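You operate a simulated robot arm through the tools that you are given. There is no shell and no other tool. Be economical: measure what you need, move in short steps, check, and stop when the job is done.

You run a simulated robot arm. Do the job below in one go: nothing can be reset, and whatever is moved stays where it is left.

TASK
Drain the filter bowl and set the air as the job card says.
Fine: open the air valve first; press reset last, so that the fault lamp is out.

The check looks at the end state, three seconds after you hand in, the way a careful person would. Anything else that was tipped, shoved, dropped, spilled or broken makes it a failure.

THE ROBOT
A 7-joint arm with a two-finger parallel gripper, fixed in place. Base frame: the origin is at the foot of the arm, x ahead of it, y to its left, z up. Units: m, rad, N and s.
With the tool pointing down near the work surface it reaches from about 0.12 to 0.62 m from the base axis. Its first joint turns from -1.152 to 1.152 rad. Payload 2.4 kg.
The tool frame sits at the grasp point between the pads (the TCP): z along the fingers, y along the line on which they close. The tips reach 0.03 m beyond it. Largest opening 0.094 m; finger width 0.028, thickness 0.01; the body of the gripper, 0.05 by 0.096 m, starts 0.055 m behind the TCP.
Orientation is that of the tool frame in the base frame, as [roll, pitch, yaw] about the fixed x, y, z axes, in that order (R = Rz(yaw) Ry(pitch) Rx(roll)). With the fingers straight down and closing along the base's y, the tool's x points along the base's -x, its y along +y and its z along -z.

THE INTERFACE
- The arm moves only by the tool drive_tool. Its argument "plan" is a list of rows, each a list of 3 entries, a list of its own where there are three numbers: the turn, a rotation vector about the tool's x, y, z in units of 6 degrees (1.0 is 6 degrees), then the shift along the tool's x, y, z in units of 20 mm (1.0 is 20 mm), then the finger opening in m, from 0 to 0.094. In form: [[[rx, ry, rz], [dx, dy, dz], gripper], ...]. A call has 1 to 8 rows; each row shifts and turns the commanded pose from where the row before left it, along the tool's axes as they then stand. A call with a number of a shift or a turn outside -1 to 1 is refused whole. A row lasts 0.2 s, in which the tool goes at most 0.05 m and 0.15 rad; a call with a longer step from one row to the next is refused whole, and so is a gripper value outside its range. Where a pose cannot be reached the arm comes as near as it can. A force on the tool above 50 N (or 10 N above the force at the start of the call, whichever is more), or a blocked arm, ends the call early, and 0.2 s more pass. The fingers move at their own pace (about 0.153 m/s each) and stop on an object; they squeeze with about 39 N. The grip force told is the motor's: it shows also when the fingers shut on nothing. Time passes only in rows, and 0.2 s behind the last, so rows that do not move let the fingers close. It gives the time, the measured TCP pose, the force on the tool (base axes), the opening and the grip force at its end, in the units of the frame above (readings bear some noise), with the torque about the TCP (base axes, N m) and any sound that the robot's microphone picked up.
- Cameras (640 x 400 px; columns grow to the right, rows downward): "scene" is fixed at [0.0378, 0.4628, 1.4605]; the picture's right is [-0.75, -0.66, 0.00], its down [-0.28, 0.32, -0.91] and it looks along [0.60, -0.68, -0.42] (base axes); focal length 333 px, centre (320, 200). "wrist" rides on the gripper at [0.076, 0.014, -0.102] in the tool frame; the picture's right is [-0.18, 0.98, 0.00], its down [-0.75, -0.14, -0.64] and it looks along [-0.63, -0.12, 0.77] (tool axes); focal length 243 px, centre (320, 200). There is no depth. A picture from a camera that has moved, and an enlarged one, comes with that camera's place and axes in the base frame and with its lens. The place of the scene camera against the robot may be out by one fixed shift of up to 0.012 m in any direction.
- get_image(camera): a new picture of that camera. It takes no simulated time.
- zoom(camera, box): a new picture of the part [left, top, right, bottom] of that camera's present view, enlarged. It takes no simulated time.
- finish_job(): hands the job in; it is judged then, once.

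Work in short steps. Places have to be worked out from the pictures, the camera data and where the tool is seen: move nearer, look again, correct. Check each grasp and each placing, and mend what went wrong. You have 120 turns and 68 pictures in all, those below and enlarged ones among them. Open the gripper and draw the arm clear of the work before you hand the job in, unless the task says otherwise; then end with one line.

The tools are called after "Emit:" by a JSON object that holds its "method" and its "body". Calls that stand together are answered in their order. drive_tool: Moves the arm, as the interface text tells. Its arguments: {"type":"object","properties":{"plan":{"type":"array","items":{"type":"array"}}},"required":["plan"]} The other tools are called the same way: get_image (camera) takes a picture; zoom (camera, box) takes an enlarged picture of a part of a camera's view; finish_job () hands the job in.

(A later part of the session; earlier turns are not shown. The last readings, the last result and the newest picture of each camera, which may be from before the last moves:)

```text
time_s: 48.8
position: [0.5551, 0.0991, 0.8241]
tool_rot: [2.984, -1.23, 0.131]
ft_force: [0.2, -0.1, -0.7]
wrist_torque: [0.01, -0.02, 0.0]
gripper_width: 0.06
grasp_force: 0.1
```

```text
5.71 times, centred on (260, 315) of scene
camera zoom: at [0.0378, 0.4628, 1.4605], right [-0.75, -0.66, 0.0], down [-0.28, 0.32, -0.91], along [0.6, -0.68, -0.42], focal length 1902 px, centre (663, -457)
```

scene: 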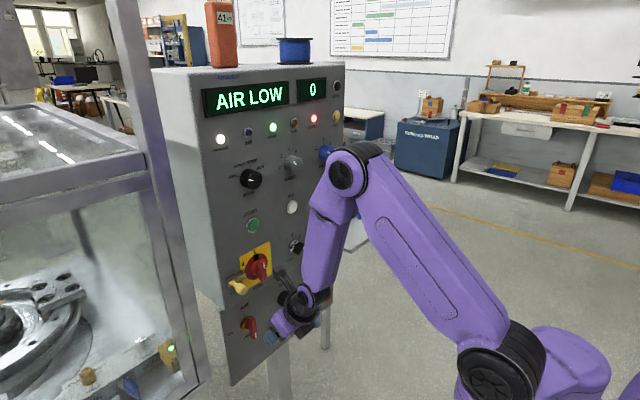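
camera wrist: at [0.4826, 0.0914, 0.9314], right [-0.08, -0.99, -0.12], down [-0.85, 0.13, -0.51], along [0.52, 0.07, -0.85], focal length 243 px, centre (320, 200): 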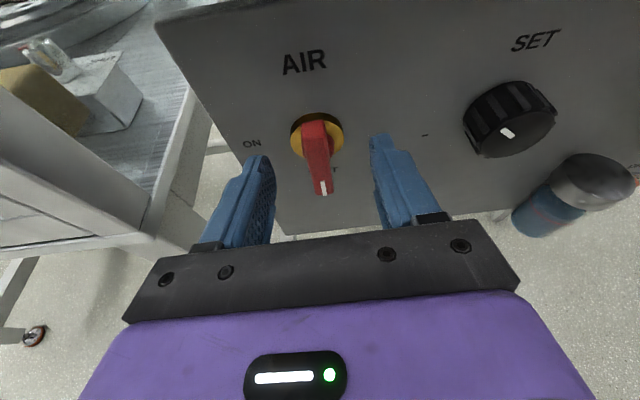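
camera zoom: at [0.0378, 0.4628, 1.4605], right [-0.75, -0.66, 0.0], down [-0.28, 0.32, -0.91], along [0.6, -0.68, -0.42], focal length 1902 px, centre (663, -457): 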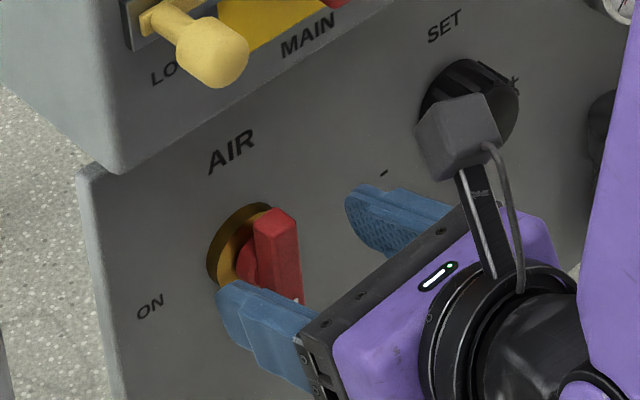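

Aligned: the handle (y 0.0995, z 0.81) is between the pads. I advance another 8 mm and close.

Emit:
{"method": "drive_tool", "body": {"plan": [[[0, 0, 0], [-0.1, 0, 0.4], 0.06], [[0, 0, 0], [0, 0, 0], 0.02], [[0, 0, 0], [0, 0, 0], 0.0], [[0, 0, 0], [0, 0, 0], 0.0]]}}

Emit:
{"method": "get_image", "body": {"camera": "wrist"}}

```text
time_s: 49.8
position: [0.5607, 0.1002, 0.8216]
tool_rot: [2.993, -1.231, 0.126]
ft_force: [5.9, 7.7, -4.1]
wrist_torque: [1.41, 0.12, 0.17]
gripper_width: 0.0154
grasp_force: 44.6
```

```text
30 pictures are left
camera wrist: at [0.4891, 0.0925, 0.9271], right [-0.07, -0.99, -0.12], down [-0.85, 0.13, -0.51], along [0.52, 0.07, -0.85], focal length 243 px, centre (320, 200)
```

wrist: 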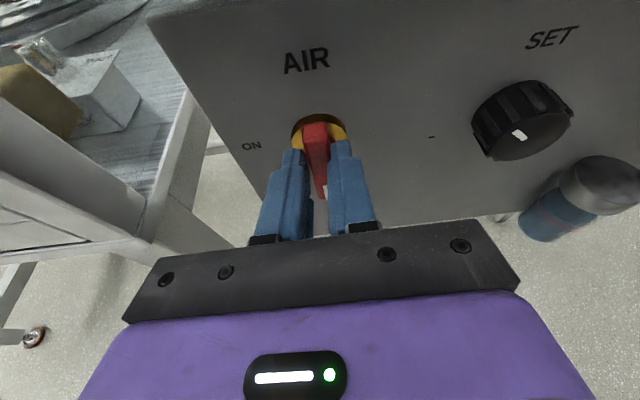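

Firm grip at 15 mm. I turn about the panel normal in steps, clockwise, with the centre shift included.

Emit:
{"method": "drive_tool", "body": {"plan": [[[0.33, 0, 0.94], [0, 0.06, 0], 0.0], [[0.33, 0, 0.94], [0, 0.06, 0], 0.0], [[0.33, 0, 0.94], [0, 0.06, 0], 0.0], [[0.33, 0, 0.94], [0, 0.06, 0], 0.0]]}}

```text
time_s: 50.3
position: [0.5698, 0.1003, 0.8173]
tool_rot: [-2.944, -1.22, -0.237]
ft_force: [-62.6, -17.0, 39.9]
wrist_torque: [-0.31, -1.53, 0.82]
gripper_width: 0.0159
grasp_force: 45.2
out of reach, approached as far as the arm can: row 1, 2
stopped in row 2: the force on the tool passed its limit at 160 N (the readings are from after the stop); the commanded pose is now the measured one
```

The posture limit made the arm lunge into the panel. I open and back off straight away.

Emit:
{"method": "drive_tool", "body": {"plan": [[[0, 0, 0], [0, 0, -0.3], 0.03], [[0, 0, 0], [0, 0, -0.5], 0.06], [[0, 0, 0], [0, 0, -1], 0.06], [[0, 0, 0], [0, 0, -1], 0.06]]}}

Emit:
{"method": "get_image", "body": {"camera": "wrist"}}

Emit:
{"method": "get_image", "body": {"camera": "scene"}}

```text
time_s: 51.3
position: [0.538, 0.124, 0.8361]
tool_rot: [-2.956, -1.213, -0.227]
ft_force: [0.2, 0.3, 0.1]
wrist_torque: [0.03, -0.02, 0.0]
gripper_width: 0.06
grasp_force: 0.1
out of reach, approached as far as the arm can: row 2, 3, 4
```

```text
29 pictures are left
camera wrist: at [0.4669, 0.1057, 0.9422], right [-0.12, -0.96, -0.24], down [-0.85, 0.22, -0.48], along [0.51, 0.15, -0.85], focal length 243 px, centre (320, 200)
```

wrist: 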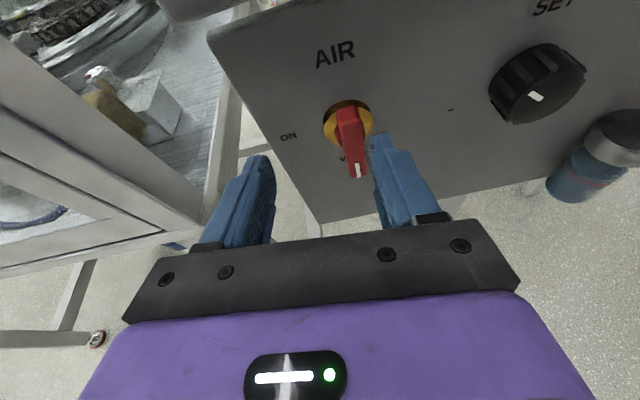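

```text
28 pictures are left
```

scene: 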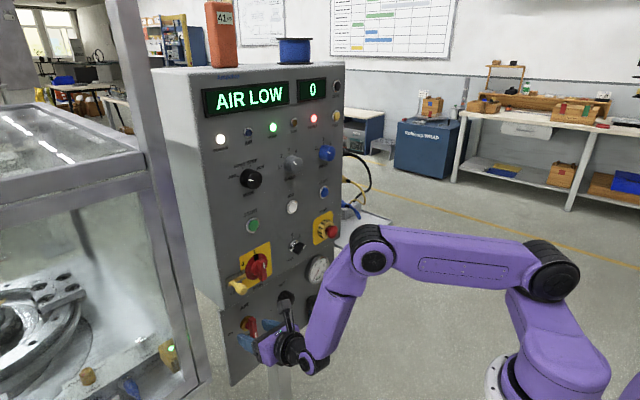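

The arm has swung into a much better posture (elbow link back), and the handle is still at VENT. I retreat a bit, undo the small roll and re-centre.

Emit:
{"method": "drive_tool", "body": {"plan": [[[0, 0, 0], [0, 0, -0.75], 0.06], [[-0.26, 0, -0.75], [-0.13, 0.6, 0], 0.06], [[0, 0, 0], [-0.13, 0.55, 0], 0.06], [[0, 0, 0], [0, 0, 0], 0.06]]}}

Emit:
{"method": "get_image", "body": {"camera": "wrist"}}

```text
time_s: 52.3
position: [0.5266, 0.1063, 0.8369]
tool_rot: [3.107, -1.221, -0.016]
ft_force: [-0.1, 0.7, 0.1]
wrist_torque: [0.05, 0.01, -0.03]
gripper_width: 0.0601
grasp_force: 0.1
out of reach, approached as far as the arm can: row 1
```

```text
27 pictures are left
camera wrist: at [0.4559, 0.0971, 0.944], right [-0.11, -0.98, -0.16], down [-0.85, 0.18, -0.49], along [0.51, 0.08, -0.86], focal length 243 px, centre (320, 200)
```

wrist: 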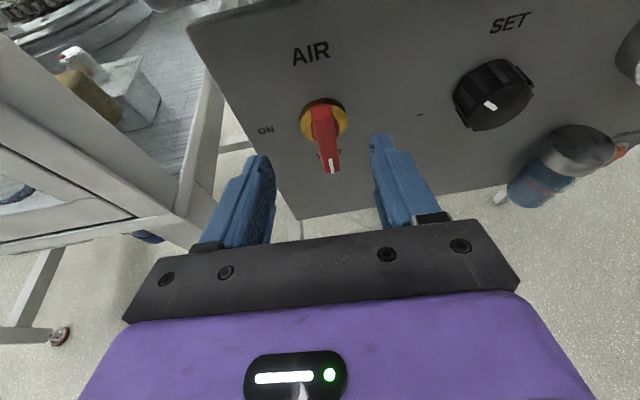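

I try pitching to fully horizontal here, now that the posture has improved.

Emit:
{"method": "drive_tool", "body": {"plan": [[[0, 1, 0], [0, 0, 0], 0.06], [[0, 1, 0], [-0.3, 0, 0], 0.06], [[0, 1, 0], [-0.3, 0, 0], 0.06], [[0, 0, 0], [-0.3, 0, 0], 0.06], [[0, 0, 0], [0, 0, 0], 0.06]]}}

```text
time_s: 53.5
position: [0.5262, 0.1091, 0.8178]
tool_rot: [2.744, -1.534, 0.349]
ft_force: [0.7, 0.0, 0.2]
wrist_torque: [-0.02, -0.04, -0.01]
gripper_width: 0.0597
grasp_force: 0.0
out of reach, approached as far as the arm can: row 3
```

Horizontal is reached. I trim the yaw and centre on the pivot (y 0.0995, z 0.811).

Emit:
{"method": "drive_tool", "body": {"plan": [[[0.47, 0.3, 0], [-0.15, 0.24, 0], 0.06], [[0, 0, 0], [-0.15, 0.24, 0], 0.06], [[0, 0, 0], [0, 0, 0], 0.06]]}}

Emit:
{"method": "get_image", "body": {"camera": "wrist"}}

```text
time_s: 54.3
position: [0.536, 0.1114, 0.8105]
tool_rot: [1.906, -1.555, 1.229]
ft_force: [-0.4, -0.4, 0.4]
wrist_torque: [0.0, 0.0, -0.02]
gripper_width: 0.0601
grasp_force: 0.2
out of reach, approached as far as the arm can: row 1, 2
```

```text
26 pictures are left
camera wrist: at [0.4336, 0.0982, 0.8878], right [0.0, -0.99, -0.17], down [-0.65, 0.13, -0.75], along [0.76, 0.11, -0.64], focal length 243 px, centre (320, 200)
```

wrist: 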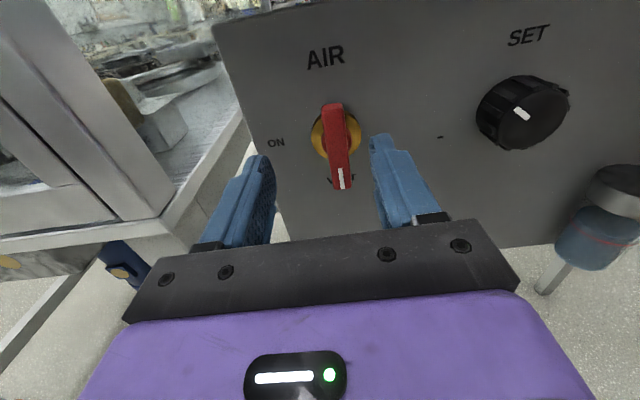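

The orientation is right and only y is 12 mm off. I move that and re-read.

Emit:
{"method": "drive_tool", "body": {"plan": [[[0, 0, 0], [0, 0.3, 0], 0.06], [[0, 0, 0], [0, 0.3, 0], 0.06], [[0, 0, 0], [0, 0, 0], 0.06]]}}

```text
time_s: 55.1
position: [0.542, 0.1043, 0.8094]
tool_rot: [1.899, -1.553, 1.241]
ft_force: [-0.6, 0.8, 0.7]
wrist_torque: [-0.04, 0.04, -0.01]
gripper_width: 0.0602
grasp_force: 0.1
out of reach, approached as far as the arm can: row 1, 2
```

Emit:
{"method": "drive_tool", "body": {"plan": [[[0, 0, 0], [0, 0.25, 0.35], 0.06], [[0, 0, 0], [0, 0, 0.35], 0.06], [[0, 0, 0], [0, 0, 0], 0.06]]}}

Emit:
{"method": "get_image", "body": {"camera": "wrist"}}

```text
time_s: 55.9
position: [0.5558, 0.1012, 0.8092]
tool_rot: [2.11, -1.559, 1.031]
ft_force: [0.3, 0.9, -0.1]
wrist_torque: [0.02, -0.01, -0.01]
gripper_width: 0.0601
grasp_force: 0.0
```

```text
25 pictures are left
camera wrist: at [0.4539, 0.0865, 0.8868], right [0.0, -0.98, -0.17], down [-0.65, 0.13, -0.75], along [0.76, 0.11, -0.64], focal length 243 px, centre (320, 200)
```

wrist: 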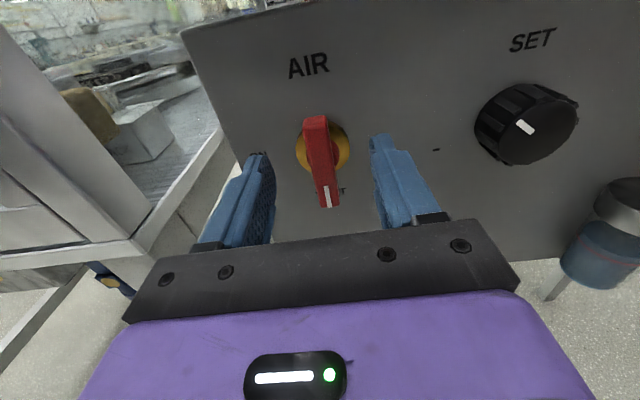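

Well aligned now. I narrow the fingers to a loose 19 mm fork around the 15 mm handle and roll clockwise about the tool axis.

Emit:
{"method": "drive_tool", "body": {"plan": [[[0, 0, 0], [0, 0, 0], 0.019], [[0, 0, 0], [0, 0, 0], 0.019], [[0, 0, 1], [0, 0, 0], 0.019], [[0, 0, 1], [0, 0, 0], 0.019], [[0, 0, 1], [0, 0, 0], 0.019], [[0, 0, 1], [0, 0, 0], 0.019]]}}

```text
time_s: 56.8
position: [0.5695, 0.1054, 0.8027]
tool_rot: [-1.569, -1.506, -1.607]
ft_force: [-29.2, -12.5, 11.4]
wrist_torque: [-0.13, -0.22, -0.56]
gripper_width: 0.0264
grasp_force: 6.5
out of reach, approached as far as the arm can: row 3, 4
stopped in row 4: the force on the tool passed its limit at 83 N (the readings are from after the stop); the commanded pose is now the measured one
```

Rolling further clockwise is the limited direction, so the last joint is at its end. I back off and turn the hand half a turn the other way, which frees the whole range.

Emit:
{"method": "drive_tool", "body": {"plan": [[[0, 0, 0], [0, 0, -0.3], 0.04], [[0, 0, -0.5], [0, 0, -0.7], 0.06], [[0, 0, -0.5], [0, 0, -1], 0.06], [[0, 0, -0.5], [0, 0, -1], 0.06], [[0, 0, -1], [0, 0, -0.5], 0.06], [[0, 0, -1], [0, 0, 0], 0.06], [[0, 0, -1], [0, 0, 0], 0.06], [[0, 0, -1], [0, 0, 0], 0.06]]}}

Emit:
{"method": "get_image", "body": {"camera": "scene"}}

```text
time_s: 58.6
position: [0.502, 0.1119, 0.8036]
tool_rot: [1.572, -1.059, 1.54]
ft_force: [0.3, -0.3, 0.0]
wrist_torque: [-0.02, -0.01, 0.02]
gripper_width: 0.0599
grasp_force: 0.0
```

```text
24 pictures are left
```

scene: 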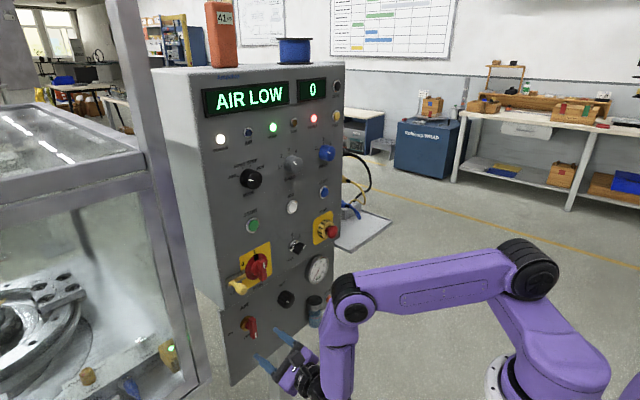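

No complaints in this direction. I shift 50 mm to -y for clearance to the post, then carry on rolling.

Emit:
{"method": "drive_tool", "body": {"plan": [[[0, 0, 0], [-0.4, 0.72, 0], 0.06], [[0, 0, 0], [-0.4, 0.72, 0], 0.06], [[0, 0, 0], [-0.4, 0.72, 0], 0.06], [[0, 0, -1], [0, 0, 0], 0.06], [[0, 0, -1], [0, 0, 0], 0.06], [[0, 0, -1], [0, 0, 0], 0.06], [[0, 0, -1], [0, 0, 0], 0.06], [[0, 0, -1], [0, 0, 0], 0.06]]}}

Emit:
{"method": "drive_tool", "body": {"plan": [[[0, 0, -1], [0, 0, 0], 0.06], [[0, 0, -1], [0, 0, 0], 0.06], [[0, 0, -1], [0, 0, 0], 0.06], [[0, 0, -1], [0, 0, 0], 0.06], [[0, 0, -1], [0, 0, 0], 0.06], [[0, 0, -1], [0, 0, 0], 0.06], [[0, 0, -1], [0, 0, 0], 0.06], [[0, 0, -1], [0, 0, 0], 0.06]]}}

Emit:
{"method": "drive_tool", "body": {"plan": [[[0, 0, -1], [0, 0, 0], 0.06], [[0, 0, -1], [0, 0, 0], 0.06], [[0, 0, -1], [0, 0, 0], 0.06], [[0, 0, -1], [0, 0, 0], 0.06], [[0, 0, -1], [0, 0, 0], 0.06], [[0, 0, -1], [0, 0, 0], 0.06], [[0, 0, -1], [0, 0, 0], 0.06], [[0, 0, -1], [0, 0, 0], 0.06]]}}

```text
time_s: 60.4
position: [0.4993, 0.0625, 0.802]
tool_rot: [1.573, -0.535, 1.546]
ft_force: [0.4, -1.0, -0.7]
wrist_torque: [-0.01, 0.02, 0.05]
gripper_width: 0.0601
grasp_force: 0.1
```

```text
time_s: 62.2
position: [0.5003, 0.0621, 0.8016]
tool_rot: [1.571, 0.301, 1.544]
ft_force: [0.1, -0.4, 1.1]
wrist_torque: [0.0, 0.03, -0.01]
gripper_width: 0.0598
grasp_force: 0.1
```

```text
time_s: 64.0
position: [0.499, 0.0618, 0.8037]
tool_rot: [1.573, 1.141, 1.546]
ft_force: [0.5, 0.4, -0.3]
wrist_torque: [0.01, 0.01, 0.02]
gripper_width: 0.0602
grasp_force: 0.1
```

All smooth. I finish the roll to camera-down and move in front of the handle.

Emit:
{"method": "drive_tool", "body": {"plan": [[[0, 0, -1], [0, 0, 0], 0.06], [[0, 0, -1], [0, 0, 0], 0.06], [[0, 0, -1], [0, 0, 0], 0.06], [[0, 0, -1], [0, 0, 0], 0.06], [[0, 0, -0.1], [-0.1, 0.6, 0], 0.06], [[0, 0, 0], [-0.1, 0.6, 0], 0.06], [[0, 0, 0], [-0.05, 0.65, 0], 0.06], [[0, 0, 0], [0, 0, 0], 0.06]]}}

Emit:
{"method": "get_image", "body": {"camera": "wrist"}}

```text
time_s: 65.8
position: [0.5009, 0.0993, 0.809]
tool_rot: [1.859, 1.568, 1.83]
ft_force: [0.3, -0.2, -0.7]
wrist_torque: [0.03, 0.01, 0.01]
gripper_width: 0.0601
grasp_force: 0.0
```

```text
23 pictures are left
camera wrist: at [0.3987, 0.1167, 0.7324], right [0.03, 0.98, 0.19], down [-0.64, -0.13, 0.75], along [0.76, -0.14, 0.63], focal length 243 px, centre (320, 200)
```

wrist: 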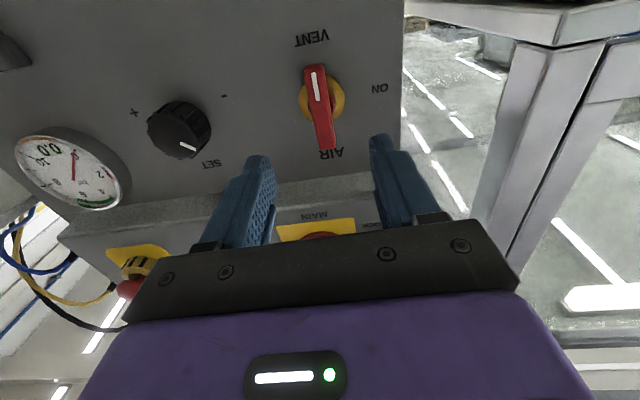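

A clear view, and the handle is centred between the fingers. I trim and advance to the grasp depth.

Emit:
{"method": "drive_tool", "body": {"plan": [[[-0.23, 0, 0], [0.2, 0, 0.7], 0.06], [[0, 0, 0], [0, 0, 0.7], 0.06], [[0, 0, 0], [0, 0, 0.7], 0.06], [[0, 0, 0], [0, 0, 0.7], 0.06], [[0, 0, 0], [0, 0, 0], 0.06]]}}

Emit:
{"method": "get_image", "body": {"camera": "wrist"}}

```text
time_s: 67.0
position: [0.556, 0.0986, 0.8044]
tool_rot: [1.921, 1.567, 1.92]
ft_force: [0.8, -0.1, 0.0]
wrist_torque: [-0.03, 0.05, 0.01]
gripper_width: 0.0602
grasp_force: 0.0
```

```text
22 pictures are left
camera wrist: at [0.4536, 0.1133, 0.7287], right [0.0, 0.98, 0.19], down [-0.64, -0.14, 0.75], along [0.77, -0.12, 0.63], focal length 243 px, centre (320, 200)
```

wrist: 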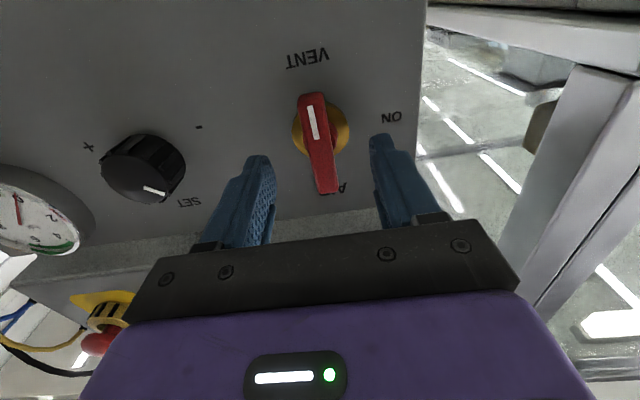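

Centred. Close to a loose fork and roll clockwise in stages.

Emit:
{"method": "drive_tool", "body": {"plan": [[[0, 0, 0], [0, 0, 0], 0.018], [[0, 0, 0], [0, 0, 0], 0.018], [[0, 0, 1], [0, 0, 0], 0.018], [[0, 0, 1], [0, 0, 0], 0.018], [[0, 0, 1], [0, 0, 0], 0.018], [[0, 0, 1], [0, 0, 0], 0.018]]}}

Emit:
{"method": "drive_tool", "body": {"plan": [[[0, 0, 1], [0, 0, 0], 0.018], [[0, 0, 1], [0, 0, 0], 0.018], [[0, 0, 1], [0, 0, 0], 0.018], [[0, 0, 1], [0, 0, 0], 0.018], [[0, 0, 1], [0, 0, 0], 0.018], [[0, 0, 1], [0, 0, 0], 0.018]]}}

Emit:
{"method": "get_image", "body": {"camera": "wrist"}}

```text
time_s: 68.4
position: [0.5565, 0.0992, 0.8028]
tool_rot: [1.573, 1.147, 1.572]
ft_force: [-0.4, -0.1, 1.2]
wrist_torque: [-0.03, 0.0, 0.02]
gripper_width: 0.0182
grasp_force: 0.8
```

```text
time_s: 69.8
position: [0.5562, 0.0975, 0.8038]
tool_rot: [1.574, 0.52, 1.568]
ft_force: [-0.8, -0.6, -2.5]
wrist_torque: [-0.01, 0.1, -0.02]
gripper_width: 0.0196
grasp_force: 1.1
```

```text
21 pictures are left
camera wrist: at [0.4542, 0.1716, 0.7788], right [0.0, 0.33, 0.95], down [-0.64, -0.72, 0.25], along [0.77, -0.61, 0.21], focal length 243 px, centre (320, 200)
```

wrist: 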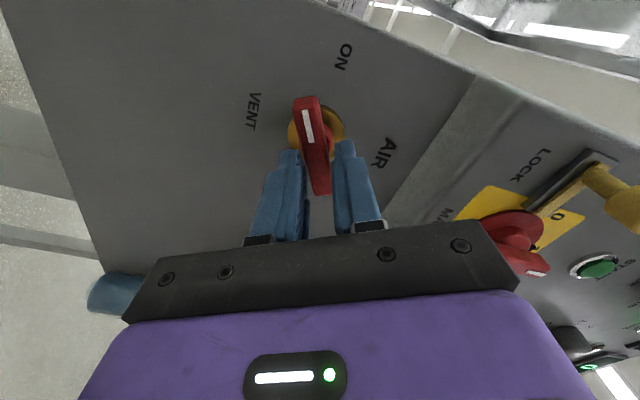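

The handle turns along freely. I go the remaining ~36°.

Emit:
{"method": "drive_tool", "body": {"plan": [[[0, 0, 1], [0, 0, 0], 0.018], [[0, 0, 1], [0, 0, 0], 0.018], [[0, 0, 1], [0, 0, 0], 0.018], [[0, 0, 1], [0, 0, 0], 0.018], [[0, 0, 1], [0, 0, 0], 0.018], [[0, 0, 0.5], [0, 0, 0], 0.018]]}}

Emit:
{"method": "get_image", "body": {"camera": "wrist"}}

Emit:
{"method": "zoom", "body": {"camera": "scene", "box": [190, 60, 350, 180]}}

```text
time_s: 71.2
position: [0.5566, 0.0983, 0.803]
tool_rot: [1.575, -0.057, 1.568]
ft_force: [-0.1, -3.0, -9.1]
wrist_torque: [-0.18, 0.23, -0.12]
gripper_width: 0.0227
grasp_force: 4.4
```

```text
20 pictures are left
camera wrist: at [0.4537, 0.1735, 0.8225], right [0.0, -0.24, 0.97], down [-0.65, -0.74, -0.18], along [0.76, -0.63, -0.16], focal length 243 px, centre (320, 200)
```

wrist: 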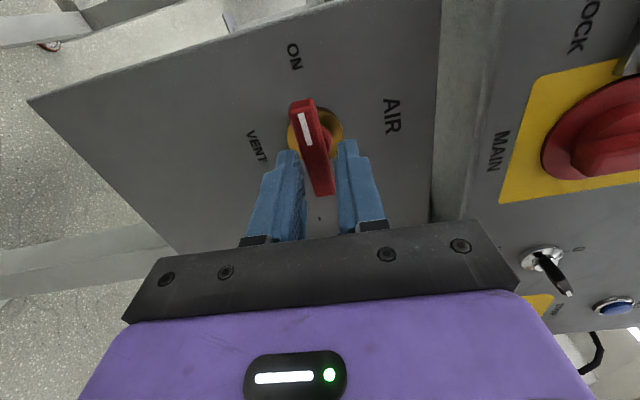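

```text
3.33 times, centred on (270, 120) of scene
camera zoom: at [0.038, 0.4627, 1.4605], right [-0.75, -0.66, 0.0], down [-0.28, 0.32, -0.91], along [0.6, -0.68, -0.42], focal length 1109 px, centre (487, 467)
```

zoom: 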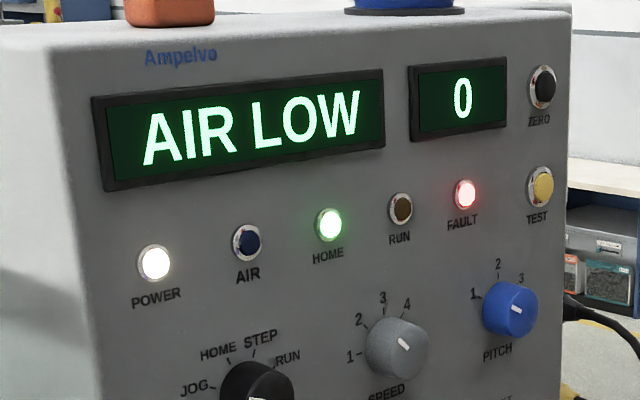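

Resistance builds a bit at 93° of roll. I go 9° more to take up the fork's slack against the stop.

Emit:
{"method": "drive_tool", "body": {"plan": [[[0, 0, 0.5], [0, 0, 0], 0.016], [[0, 0, 0.5], [0, 0, 0], 0.016], [[0, 0, 0.5], [0, 0, 0], 0.016], [[0, 0, 0], [0, 0, 0], 0.016]]}}

Emit:
{"method": "zoom", "body": {"camera": "scene", "box": [220, 280, 340, 350]}}

```text
time_s: 72.2
position: [0.5564, 0.099, 0.8026]
tool_rot: [1.579, -0.211, 1.564]
ft_force: [-1.2, -6.2, -18.0]
wrist_torque: [-0.34, 0.52, -0.17]
gripper_width: 0.0251
grasp_force: 8.5
```

```text
5.33 times, centred on (280, 315) of scene
camera zoom: at [0.0381, 0.4627, 1.4605], right [-0.75, -0.66, 0.0], down [-0.28, 0.32, -0.91], along [0.6, -0.68, -0.42], focal length 1775 px, centre (533, -413)
```

zoom: 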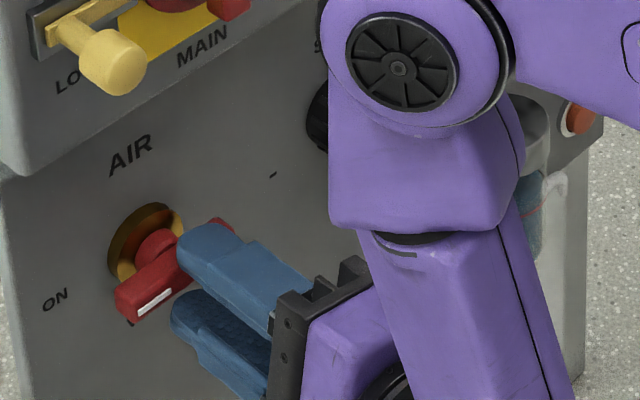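

The handle lies horizontal on ON, at its stop. I release, back out and look at the gauge.

Emit:
{"method": "drive_tool", "body": {"plan": [[[0, 0, -0.7], [0, 0, 0], 0.03], [[0, 0, 0], [0, 0, 0], 0.06], [[0, 0, 0], [0, 0, -0.5], 0.06], [[0, 0, 0], [0, 0, -1], 0.06], [[0, 0, 0], [0, 0, -1], 0.06], [[0, 0, 0], [0, 0, -1], 0.06]]}}

Emit:
{"method": "get_image", "body": {"camera": "wrist"}}

Emit:
{"method": "get_image", "body": {"camera": "scene"}}

```text
time_s: 73.6
position: [0.4854, 0.0983, 0.8021]
tool_rot: [1.571, -0.141, 1.568]
ft_force: [0.3, -0.1, -0.1]
wrist_torque: [0.03, 0.01, 0.04]
gripper_width: 0.06
grasp_force: 0.0
```

```text
17 pictures are left
camera wrist: at [0.383, 0.1721, 0.8271], right [0.0, -0.32, 0.95], down [-0.64, -0.73, -0.24], along [0.77, -0.61, -0.21], focal length 243 px, centre (320, 200)
```

wrist: 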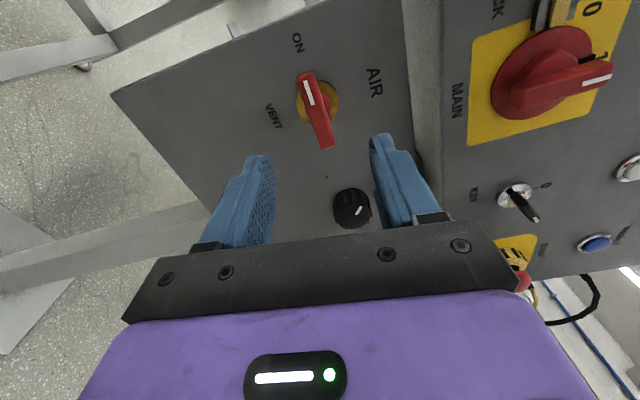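

```text
16 pictures are left
```

scene: 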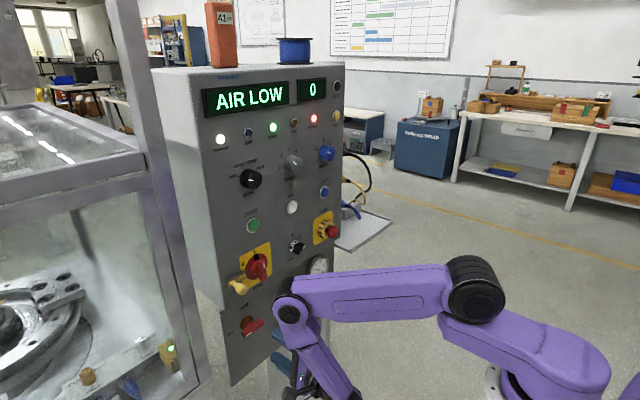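

AIR is at ON. From the pictures: SET knob face ≈ (0.60,-0.036,0.80), DRAIN ≈ (0.605,-0.229,0.668), bowl at about (0.584,-0.129,0.74), standing out to x≈0.55. I roll back to camera-down, then move across, staying behind the bowl.

Emit:
{"method": "drive_tool", "body": {"plan": [[[0, 0, -1], [0, 0, -0.3], 0.03], [[0, 0, -1], [0, 0, -0.3], 0.0], [[0, 0, -1], [0, 0, 0], 0.0], [[0, 0, -1], [0, 0, 0], 0.0], [[0, 0, -1], [0, 0, 0], 0.0], [[0, 0, -1], [0, 0, 0], 0.0], [[0, 0, -1], [0, 0, 0], 0.0], [[0, 0, -1], [0, 0, 0], 0.0]]}}

Emit:
{"method": "drive_tool", "body": {"plan": [[[0, 0, -1], [0, 0, 0], 0.0], [[0, 0, -1], [0, 0, 0], 0.0], [[0, 0, -1], [0, 0, 0], 0.0], [[0, 0, -1], [0, 0, 0], 0.0], [[0, 0, -1], [0, 0, 0], 0.0], [[0, 0, -1], [0, 0, 0], 0.0], [[0, 0, -1], [0, 0, 0], 0.0], [[0, 0, -1], [0, 0, 0], 0.0]]}}

Emit:
{"method": "drive_tool", "body": {"plan": [[[0, 0, -0.36], [0, -1, 0], 0.0], [[0, 0, 0], [0, -1, 0], 0.0], [[0, 0, 0], [0, -1, 0], 0.0], [[0, 0, 0], [0, -1, 0], 0.0], [[0, 0, 0], [0.3, -1, 0], 0.0], [[0, 0, 0], [0.3, -1, 0], 0.0], [[0, 0, 0], [0.3, -1, 0], 0.0], [[0, 0, 0], [0.3, -1, 0], 0.0]]}}

```text
time_s: 75.4
position: [0.4743, 0.0991, 0.8042]
tool_rot: [1.573, 0.7, 1.569]
ft_force: [1.2, -0.3, 0.5]
wrist_torque: [-0.01, 0.03, -0.01]
gripper_width: 0.0
grasp_force: 33.1
```

```text
time_s: 77.2
position: [0.4752, 0.0989, 0.8043]
tool_rot: [1.613, 1.539, 1.611]
ft_force: [-0.1, -0.3, 0.1]
wrist_torque: [-0.02, -0.03, -0.01]
gripper_width: 0.0002
grasp_force: 32.8
```

```text
time_s: 79.0
position: [0.4727, -0.0633, 0.7799]
tool_rot: [-1.954, 1.568, -1.955]
ft_force: [0.2, 0.2, -0.6]
wrist_torque: [0.01, 0.02, -0.02]
gripper_width: 0.0001
grasp_force: 33.3
```

Emit:
{"method": "drive_tool", "body": {"plan": [[[0, 0, 0], [0.7, -1, 0], 0.0], [[0, 0, 0], [0.7, -1, 0], 0.0], [[0, 0, 0], [0.7, -1, 0], 0.0], [[0, 0, 0], [0.7, -1, 0], 0.0], [[0, 0, 0], [0.7, -1, 0], 0.0], [[0, 0, 0], [0.7, -1, 0], 0.0], [[0, 0, 0], [0.7, -1, 0], 0.0], [[0, 0, 0], [0.7, -1, 0], 0.0]]}}

Emit:
{"method": "get_image", "body": {"camera": "wrist"}}

```text
time_s: 80.8
position: [0.4699, -0.2052, 0.6876]
tool_rot: [-2.529, 1.564, -2.532]
ft_force: [0.0, 0.2, 0.0]
wrist_torque: [0.03, 0.02, 0.03]
gripper_width: 0.0
grasp_force: 32.2
out of reach, approached as far as the arm can: row 7, 8
```

```text
15 pictures are left
camera wrist: at [0.3675, -0.1912, 0.6137], right [0.0, 0.98, 0.18], down [-0.64, -0.14, 0.76], along [0.77, -0.12, 0.63], focal length 243 px, centre (320, 200)
```

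wrist: 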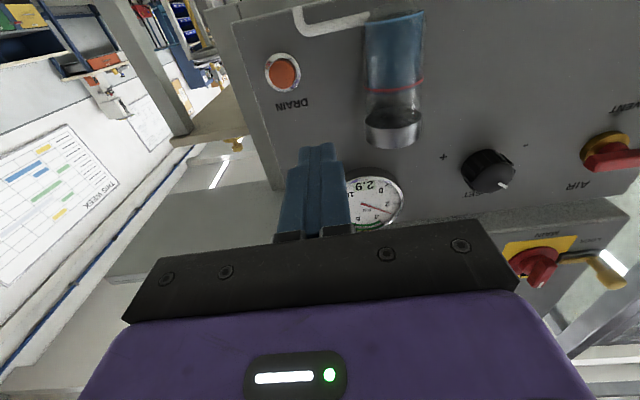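

The gauge now reads 2.9 bar. DRAIN measured at (y -0.231, z 0.664). I move forward and over to line up.

Emit:
{"method": "drive_tool", "body": {"plan": [[[0, 0, 0], [0.24, -0.26, 0.7], 0.0], [[0, 0, 0], [0.24, -0.26, 0.7], 0.0], [[0, 0, 0], [0.24, -0.26, 0.7], 0.0], [[0, 0, 0], [0.24, -0.26, 0.7], 0.0], [[0, 0, 0], [0.24, -0.26, 0.5], 0.0], [[0, 0, 0], [0, 0, 0], 0.0]]}}

Emit:
{"method": "get_image", "body": {"camera": "wrist"}}

```text
time_s: 82.2
position: [0.5335, -0.2277, 0.6906]
tool_rot: [-2.519, 1.565, -2.523]
ft_force: [0.7, 0.3, -0.7]
wrist_torque: [0.0, 0.01, -0.01]
gripper_width: 0.0
grasp_force: 32.3
out of reach, approached as far as the arm can: row 1, 2, 3, 4, 5
```

```text
14 pictures are left
camera wrist: at [0.4283, -0.2136, 0.6145], right [0.0, 0.98, 0.18], down [-0.64, -0.14, 0.76], along [0.77, -0.12, 0.63], focal length 243 px, centre (320, 200)
```

wrist: 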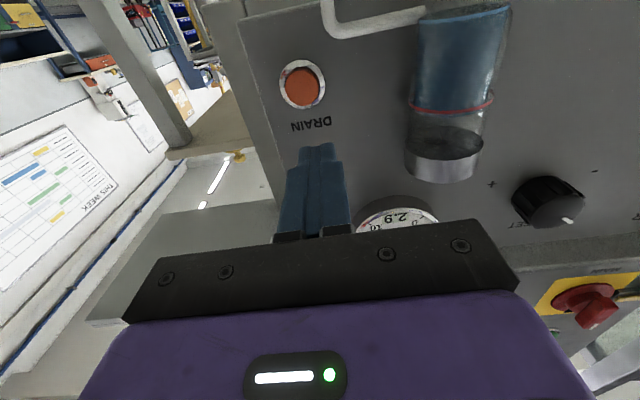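

The flat hand cannot go below z≈0.69, so I tilt the fingers 24° down and lower the rest of the way.

Emit:
{"method": "drive_tool", "body": {"plan": [[[0, 1, 0], [0, 0, -0.2], 0.0], [[0, 1, 0], [0, 0, 0], 0.0], [[0, 1, 0], [0.3, 0, 0], 0.0], [[0, 1, 0], [0.4, 0, 0.1], 0.0], [[0, 0, 0], [0.4, 0, 0.1], 0.0], [[0, 0, 0], [0.3, -0.1, 0.1], 0.0], [[0, 0, 0], [0, 0, 0], 0.0]]}}

```text
time_s: 83.8
position: [0.5236, -0.2292, 0.6619]
tool_rot: [-3.135, 1.151, -3.138]
ft_force: [0.9, 0.5, -0.6]
wrist_torque: [0.01, 0.02, 0.0]
gripper_width: 0.0
grasp_force: 33.1
```

In line at (0.524,-0.229,0.662). I advance 34 mm along +x to just short of the button and look.

Emit:
{"method": "drive_tool", "body": {"plan": [[[0, 0, 0], [-0.35, -0.05, 0.78], 0.0], [[0, 0, 0], [-0.35, -0.05, 0.78], 0.0], [[0, 0, 0], [0, 0, 0], 0.0]]}}

Emit:
{"method": "get_image", "body": {"camera": "wrist"}}

```text
time_s: 84.6
position: [0.5572, -0.232, 0.6607]
tool_rot: [-3.137, 1.151, -3.137]
ft_force: [0.4, 0.8, -0.2]
wrist_torque: [0.03, -0.01, -0.01]
gripper_width: 0.0
grasp_force: 33.3
```

```text
13 pictures are left
camera wrist: at [0.4323, -0.2179, 0.6333], right [0.08, 0.98, 0.17], down [-0.28, -0.14, 0.95], along [0.96, -0.12, 0.26], focal length 243 px, centre (320, 200)
```

wrist: 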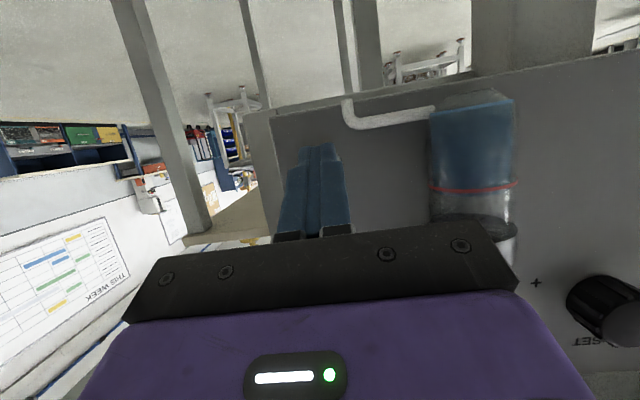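

The fingers cover the button as expected. I press forward in small steps.

Emit:
{"method": "drive_tool", "body": {"plan": [[[0, 0, 0], [-0.08, 0, 0.18], 0.0], [[0, 0, 0], [-0.08, 0, 0.18], 0.0], [[0, 0, 0], [-0.08, 0, 0.18], 0.0]]}}

```text
time_s: 85.4
position: [0.5691, -0.2319, 0.662]
tool_rot: [-3.136, 1.151, -3.138]
ft_force: [-0.6, -0.4, -0.2]
wrist_torque: [0.01, 0.01, -0.03]
gripper_width: 0.0
grasp_force: 33.1
```

Emit:
{"method": "drive_tool", "body": {"plan": [[[0, 0, 0], [-0.06, 0, 0.14], 0.0], [[0, 0, 0], [-0.06, 0, 0.14], 0.0], [[0, 0, 0], [-0.06, 0, 0.14], 0.0]]}}

```text
time_s: 86.2
position: [0.5776, -0.2312, 0.661]
tool_rot: [-3.136, 1.151, -3.141]
ft_force: [-1.9, 1.3, -0.6]
wrist_torque: [-0.02, -0.02, 0.01]
gripper_width: 0.0
grasp_force: 33.0
heard: click
```

A click: the button is pressed lightly. I push 1.5 mm more and hold while it drains.

Emit:
{"method": "drive_tool", "body": {"plan": [[[0, 0, 0], [-0.03, 0, 0.07], 0.0], [[0, 0, 0], [0, 0, 0], 0.0], [[0, 0, 0], [0, 0, 0], 0.0], [[0, 0, 0], [0, 0, 0], 0.0], [[0, 0, 0], [0, 0, 0], 0.0], [[0, 0, 0], [0, 0, 0], 0.0], [[0, 0, 0], [0, 0, 0], 0.0], [[0, 0, 0], [0, 0, 0], 0.0]]}}

Emit:
{"method": "zoom", "body": {"camera": "wrist", "box": [260, 60, 560, 260]}}

```text
time_s: 88.0
position: [0.5796, -0.2325, 0.6603]
tool_rot: [-3.134, 1.151, -3.137]
ft_force: [-3.8, 0.9, -0.9]
wrist_torque: [-0.04, 0.03, 0.03]
gripper_width: 0.0
grasp_force: 33.5
```

```text
2.00 times, centred on (410, 160) of wrist
camera zoom: at [0.4544, -0.2173, 0.6332], right [0.08, 0.98, 0.17], down [-0.28, -0.14, 0.95], along [0.96, -0.12, 0.26], focal length 485 px, centre (140, 280)
```

zoom: 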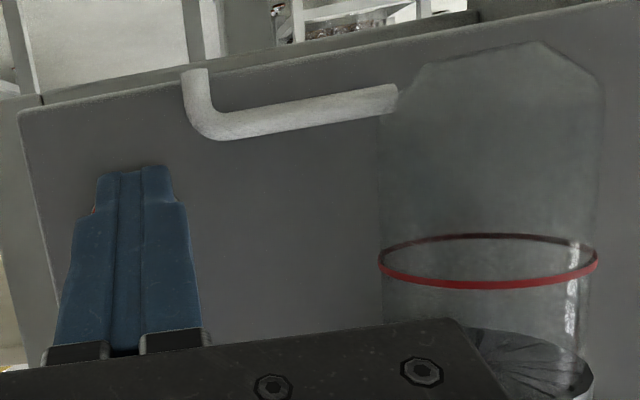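

The bowl is empty. I hold briefly, then back straight off.

Emit:
{"method": "drive_tool", "body": {"plan": [[[0, 0, 0], [0, 0, 0], 0.0], [[0, 0, 0], [0, 0, 0], 0.0], [[0, 0, 0], [0, 0, 0], 0.0], [[0, 0, 0], [0.2, 0, -0.45], 0.0], [[0, 0, 0], [0.4, 0, -0.9], 0.0], [[0, 0, 0], [0.4, 0, -0.9], 0.0], [[0, 0, 0], [0.4, 0, -0.9], 0.0], [[0, 0, 0], [0.4, 0, -0.9], 0.0]]}}

```text
time_s: 89.8
position: [0.4925, -0.2302, 0.6589]
tool_rot: [-3.134, 1.15, -3.136]
ft_force: [-0.4, -0.2, 0.5]
wrist_torque: [0.01, 0.01, 0.02]
gripper_width: 0.0002
grasp_force: 32.6
```

Now to the SET knob: up and across with the hand levelled and opened.

Emit:
{"method": "drive_tool", "body": {"plan": [[[0, 0, 0], [-0.9, 0.2, -0.4], 0.0], [[0, -1, 0], [-0.9, 0.9, -0.4], 0.0], [[0, -1, 0], [-0.95, 0.9, -0.2], 0.0], [[0, -1, 0], [-1, 0.9, -0.1], 0.04], [[0, -1, 0], [-1, 0.9, 0], 0.08], [[0, 0, 0], [-1, 0.9, 0], 0.08], [[0, 0, 0], [-0.9, 1, 0], 0.08], [[0, 0, 0], [0, 1, 0], 0.08]]}}

Emit:
{"method": "drive_tool", "body": {"plan": [[[0, 0, 0], [0, 1, 0], 0.08], [[0, 0, 0], [0, 1, 0], 0.08], [[0, 0, 0], [0, 1, 0], 0.08], [[0, 0, 0], [0, 0, 0], 0.08]]}}

Emit:
{"method": "get_image", "body": {"camera": "wrist"}}

```text
time_s: 91.6
position: [0.499, -0.097, 0.799]
tool_rot: [-1.765, 1.566, -1.769]
ft_force: [0.5, -0.1, 0.8]
wrist_torque: [0.0, 0.03, 0.03]
gripper_width: 0.0798
grasp_force: 0.0
```

```text
time_s: 92.6
position: [0.4968, -0.0364, 0.7973]
tool_rot: [-1.872, 1.564, -1.876]
ft_force: [-1.0, 0.2, 0.6]
wrist_torque: [0.01, 0.0, -0.02]
gripper_width: 0.0799
grasp_force: 0.0
```

```text
11 pictures are left
camera wrist: at [0.3948, -0.0224, 0.7217], right [0.0, 0.98, 0.18], down [-0.64, -0.14, 0.75], along [0.77, -0.12, 0.63], focal length 243 px, centre (320, 200)
```

wrist: 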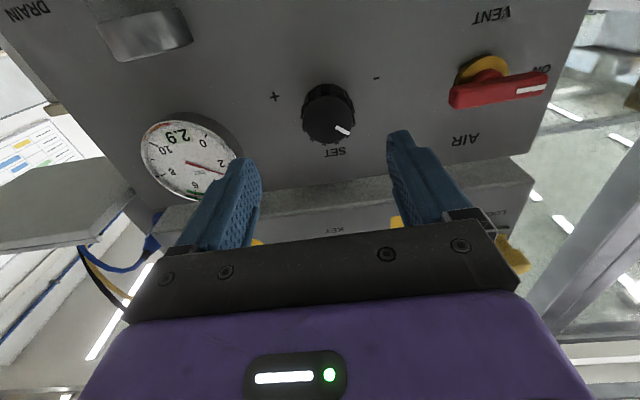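

Knob centre is (y -0.031, z 0.798), gauge 2.9. I centre and move in so that the pads overlap the knob, then close.

Emit:
{"method": "drive_tool", "body": {"plan": [[[0, 0, 0], [0, 0.13, 0.8], 0.08], [[0, 0, 0], [0, 0.13, 0.8], 0.08], [[0, 0, 0], [0, 0, 0.8], 0.08], [[0, 0, 0], [0, 0, 0.8], 0.08], [[0, 0, 0], [0, 0, 0.7], 0.08], [[0, 0, 0], [0, 0, 0], 0.08]]}}

Emit:
{"method": "get_image", "body": {"camera": "wrist"}}

```text
time_s: 94.0
position: [0.5758, -0.0323, 0.796]
tool_rot: [-2.102, 1.566, -2.103]
ft_force: [-0.7, 0.3, -0.3]
wrist_torque: [-0.03, 0.03, -0.04]
gripper_width: 0.0801
grasp_force: 0.1
```

```text
10 pictures are left
camera wrist: at [0.4733, -0.0174, 0.7208], right [0.0, 0.98, 0.18], down [-0.64, -0.14, 0.75], along [0.77, -0.12, 0.63], focal length 243 px, centre (320, 200)
```

wrist: 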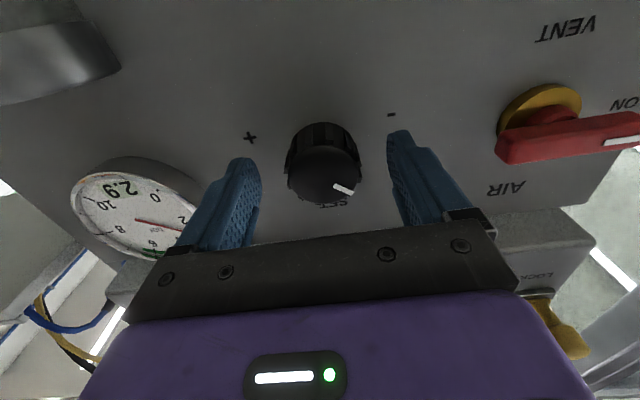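

The knob sits between the pads. I grip it and turn clockwise 48°.

Emit:
{"method": "drive_tool", "body": {"plan": [[[0, 0, 0], [0, 0, 0], 0.04], [[0, 0, 0], [0, 0, 0], 0.02], [[0, 0, 0], [0, 0, 0], 0.02]]}}

Emit:
{"method": "drive_tool", "body": {"plan": [[[0, 0, 1], [0, 0, 0], 0.02], [[0, 0, 1], [0, 0, 0], 0.02], [[0, 0, 1], [0, 0, 0], 0.02], [[0, 0, 1], [0, 0, 0], 0.02], [[0, 0, 1], [0, 0, 0], 0.02], [[0, 0, 1], [0, 0, 0], 0.02], [[0, 0, 1], [0, 0, 0], 0.02], [[0, 0, 1], [0, 0, 0], 0.02]]}}

Emit:
{"method": "get_image", "body": {"camera": "wrist"}}

```text
time_s: 94.8
position: [0.5758, -0.0303, 0.7962]
tool_rot: [-1.948, 1.567, -1.945]
ft_force: [3.6, 6.9, 0.9]
wrist_torque: [-0.04, 0.19, -0.43]
gripper_width: 0.0434
grasp_force: 44.3
```

```text
time_s: 96.6
position: [0.5766, -0.0287, 0.7974]
tool_rot: [1.569, 0.733, 1.575]
ft_force: [-17.7, 21.7, 14.9]
wrist_torque: [-0.08, -0.33, -0.16]
gripper_width: 0.0431
grasp_force: 45.5
```

```text
9 pictures are left
camera wrist: at [0.4732, 0.0374, 0.7576], right [0.0, 0.52, 0.85], down [-0.64, -0.66, 0.4], along [0.77, -0.54, 0.33], focal length 243 px, centre (320, 200)
```

wrist: 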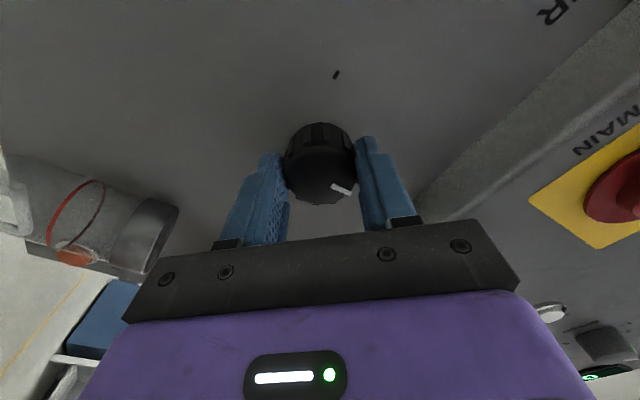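

The knob turned with the hand. I try reading the gauge from the scene camera.

Emit:
{"method": "zoom", "body": {"camera": "scene", "box": [270, 230, 370, 310]}}

```text
5.00 times, centred on (320, 270) of scene
camera zoom: at [0.0371, 0.4633, 1.4603], right [-0.75, -0.66, 0.0], down [-0.27, 0.32, -0.91], along [0.6, -0.69, -0.42], focal length 1664 px, centre (320, -150)
```

zoom: 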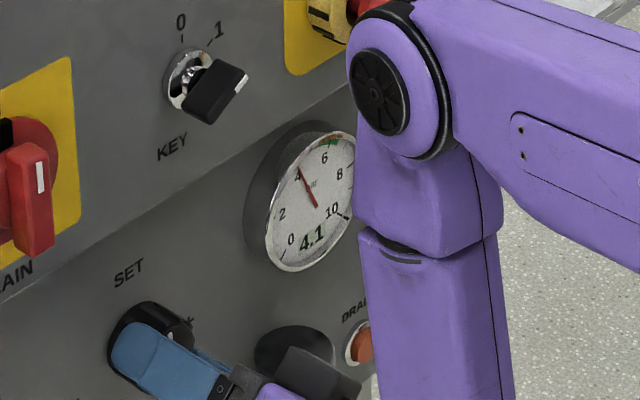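

The gauge reads 4.1, so it is about 0.025 bar per degree. About 76° more; I turn in two calls.

Emit:
{"method": "drive_tool", "body": {"plan": [[[0, 0, 1], [0, 0, 0], 0.02], [[0, 0, 1], [0, 0, 0], 0.02], [[0, 0, 1], [0, 0, 0], 0.02], [[0, 0, 1], [0, 0, 0], 0.02], [[0, 0, 1], [0, 0, 0], 0.02], [[0, 0, 1], [0, 0, 0], 0.02], [[0, 0, 1], [0, 0, 0], 0.02]]}}

Emit:
{"method": "drive_tool", "body": {"plan": [[[0, 0, 1], [0, 0, 0], 0.02], [[0, 0, 1], [0, 0, 0], 0.02], [[0, 0, 1], [0, 0, 0], 0.02], [[0, 0, 1], [0, 0, 0], 0.02], [[0, 0, 1], [0, 0, 0], 0.02], [[0, 0, 0], [0, 0, 0], 0.02]]}}

Emit:
{"method": "zoom", "body": {"camera": "scene", "box": [270, 230, 370, 310]}}

```text
time_s: 98.2
position: [0.5759, -0.0296, 0.7996]
tool_rot: [1.561, 0.003, 1.574]
ft_force: [6.1, 17.9, 25.1]
wrist_torque: [-0.01, 0.26, -0.46]
gripper_width: 0.0428
grasp_force: 45.0
```

```text
time_s: 99.6
position: [0.5774, -0.0297, 0.7997]
tool_rot: [1.56, -0.524, 1.579]
ft_force: [5.0, 18.1, 28.2]
wrist_torque: [0.01, 0.03, 0.2]
gripper_width: 0.0429
grasp_force: 44.8
```

```text
5.00 times, centred on (320, 270) of scene
camera zoom: at [0.0374, 0.4632, 1.4603], right [-0.75, -0.66, 0.0], down [-0.27, 0.32, -0.91], along [0.6, -0.69, -0.42], focal length 1664 px, centre (320, -150)
```

zoom: 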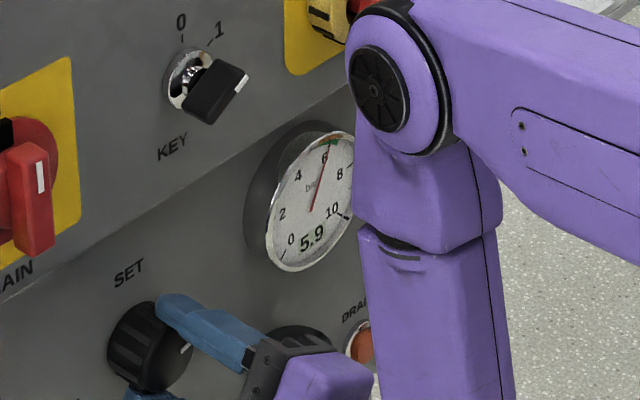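

5.9 now; 4° more for 6.0.

Emit:
{"method": "drive_tool", "body": {"plan": [[[0, 0, 0.35], [0, 0, 0], 0.02], [[0, 0, 0.33], [0, 0, 0], 0.02], [[0, 0, 0], [0, 0, 0], 0.02]]}}

Emit:
{"method": "drive_tool", "body": {"plan": [[[0, 0, 0], [0, 0, 0], 0.06], [[0, 0, 0], [0, 0, 0], 0.08], [[0, 0, 0], [0, 0, -0.5], 0.08], [[0, 0, 0], [0, 0, -1], 0.08], [[0, 0, 0], [0, 0, -1], 0.08], [[0, 0, 0], [0, 0, -1], 0.08], [[0, 0, 0], [0, 0, -1], 0.05]]}}

Emit:
{"method": "get_image", "body": {"camera": "scene"}}

```text
time_s: 100.4
position: [0.5763, -0.0304, 0.8001]
tool_rot: [1.561, -0.592, 1.581]
ft_force: [7.2, 16.2, 26.4]
wrist_torque: [0.01, -0.04, 0.25]
gripper_width: 0.0429
grasp_force: 45.1
```

```text
time_s: 102.0
position: [0.487, -0.0324, 0.7955]
tool_rot: [1.572, -0.591, 1.569]
ft_force: [0.8, 0.0, 0.6]
wrist_torque: [-0.01, 0.0, 0.01]
gripper_width: 0.0499
grasp_force: 0.0
```

```text
6 pictures are left
```

scene: 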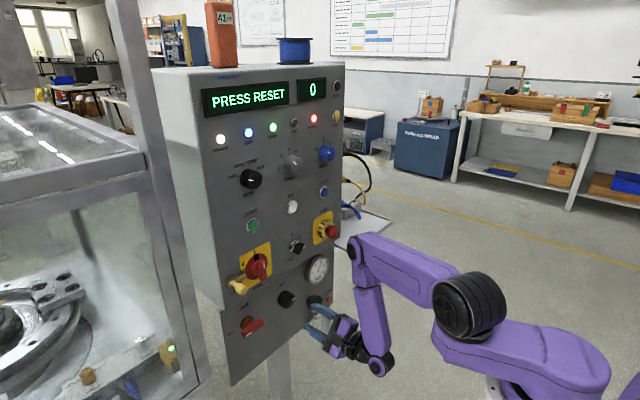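

The panel says PRESS RESET and the AIR lamp is on. I verify the gauge.

Emit:
{"method": "zoom", "body": {"camera": "scene", "box": [280, 240, 350, 320]}}

```text
5.00 times, centred on (315, 280) of scene
camera zoom: at [0.0378, 0.4627, 1.4605], right [-0.75, -0.66, 0.0], down [-0.28, 0.32, -0.91], along [0.6, -0.68, -0.42], focal length 1664 px, centre (345, -200)
```

zoom: 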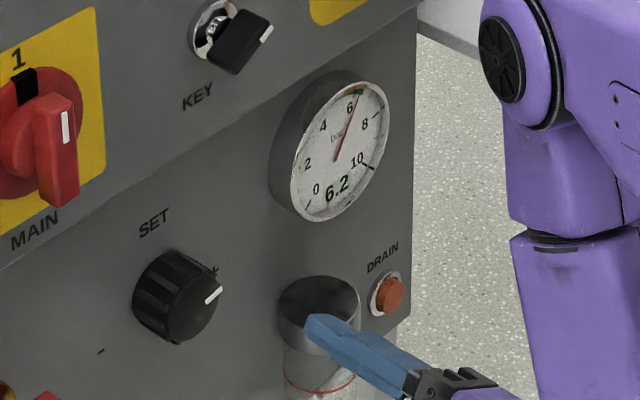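

It settled at 6.2 (the gauge lags). I re-grip and turn back about 7.5°.

Emit:
{"method": "drive_tool", "body": {"plan": [[[0, 0, 0], [0, 0, 0], 0.08], [[0, 0, 0], [0, -0.1, 1], 0.08], [[0, 0, 0], [0, 0, 1], 0.08], [[0, 0, 0], [0, 0, 1], 0.08], [[0, 0, 0], [0, 0, 1], 0.08], [[0, 0, 0], [0, 0, 0.45], 0.08]]}}

Emit:
{"method": "drive_tool", "body": {"plan": [[[0, 0, 0], [0, 0, 0], 0.05], [[0, 0, 0], [0, 0, 0], 0.02], [[0, 0, 0], [0, 0, 0], 0.02], [[0, 0, -0.65], [0, 0, 0], 0.02], [[0, 0, -0.6], [0, 0, 0], 0.02], [[0, 0, 0], [0, 0, 0], 0.02]]}}

Emit:
{"method": "drive_tool", "body": {"plan": [[[0, 0, 0], [0, 0, 0], 0.06], [[0, 0, 0], [0, 0, 0], 0.08], [[0, 0, 0], [0, 0, -0.5], 0.08], [[0, 0, 0], [0, 0, -1], 0.08], [[0, 0, 0], [0, 0, -1], 0.08], [[0, 0, 0], [0, 0, -1], 0.08], [[0, 0, 0], [0, 0, -1], 0.03], [[0, 0, 0], [0, 0, 0], 0.0]]}}

Emit:
{"method": "zoom", "body": {"camera": "scene", "box": [280, 240, 350, 320]}}

```text
time_s: 103.4
position: [0.5761, -0.0308, 0.795]
tool_rot: [1.573, -0.594, 1.569]
ft_force: [0.0, -0.1, 0.4]
wrist_torque: [0.01, 0.02, 0.03]
gripper_width: 0.0803
grasp_force: 0.0
```

```text
time_s: 104.8
position: [0.5768, -0.0334, 0.7987]
tool_rot: [1.561, -0.459, 1.57]
ft_force: [11.4, -17.9, 20.2]
wrist_torque: [0.11, -0.22, 0.69]
gripper_width: 0.0426
grasp_force: 44.7
```

```text
time_s: 106.6
position: [0.4867, -0.0313, 0.7955]
tool_rot: [1.573, -0.46, 1.567]
ft_force: [0.7, 0.5, 0.0]
wrist_torque: [0.02, 0.01, -0.02]
gripper_width: 0.0
grasp_force: 32.8
```

```text
5.00 times, centred on (315, 280) of scene
camera zoom: at [0.0378, 0.4627, 1.4605], right [-0.75, -0.66, 0.0], down [-0.28, 0.32, -0.91], along [0.6, -0.68, -0.42], focal length 1664 px, centre (345, -200)
```

zoom: 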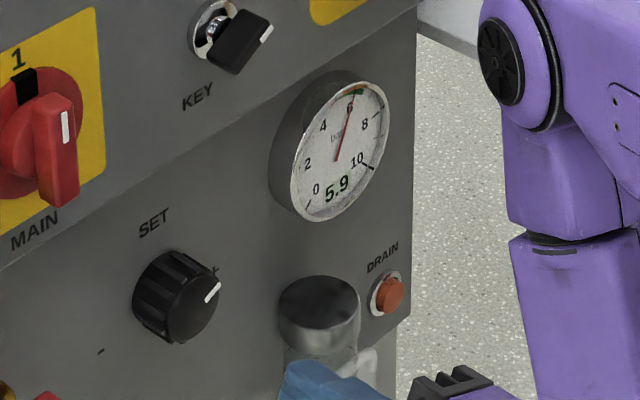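

5.9 bar, on the green band: good. Now RESET at (0.59,-0.181,1.09): conveniently along the tool's y from here. I back off a bit and go up with closed fingers, clear of STOP.

Emit:
{"method": "drive_tool", "body": {"plan": [[[0, 0, 0], [0, 0, -0.8], 0.0], [[0, 0, 0], [0, 1, -0.4], 0.0], [[0, 0, 0], [0, 1, 0], 0.0], [[0, 0, 0], [0, 1, 0], 0.0], [[0, 0, 0], [0, 1, 0], 0.0], [[0, 0, 0], [0, 1, 0], 0.0], [[0, 0, 0], [0, 1, 0], 0.0], [[0, 0, 0], [0, 1, 0], 0.0]]}}

Emit:
{"method": "drive_tool", "body": {"plan": [[[0, 0, 0], [0, 1, 0], 0.0], [[0, 0, 0], [0, 1, 0], 0.0], [[0, 0, 0], [0, 1, 0], 0.0], [[0, 0, 0], [0, 1, 0], 0.0], [[0, 0, 0], [0, 1, 0], 0.0], [[0, 0, 0], [0, 1, 0], 0.0], [[0, 0, 0], [0, 1, 0], 0.0], [[0, 0, 0], [0, 1, 0], 0.0]]}}

```text
time_s: 108.4
position: [0.4612, -0.0927, 0.9212]
tool_rot: [1.573, -0.463, 1.567]
ft_force: [-0.8, 0.0, -0.7]
wrist_torque: [0.03, 0.0, 0.02]
gripper_width: 0.0
grasp_force: 33.1
```

```text
time_s: 110.2
position: [0.4599, -0.1644, 1.0647]
tool_rot: [1.573, -0.464, 1.569]
ft_force: [-0.1, -0.3, 0.4]
wrist_torque: [0.03, 0.02, 0.02]
gripper_width: 0.0
grasp_force: 33.3
```

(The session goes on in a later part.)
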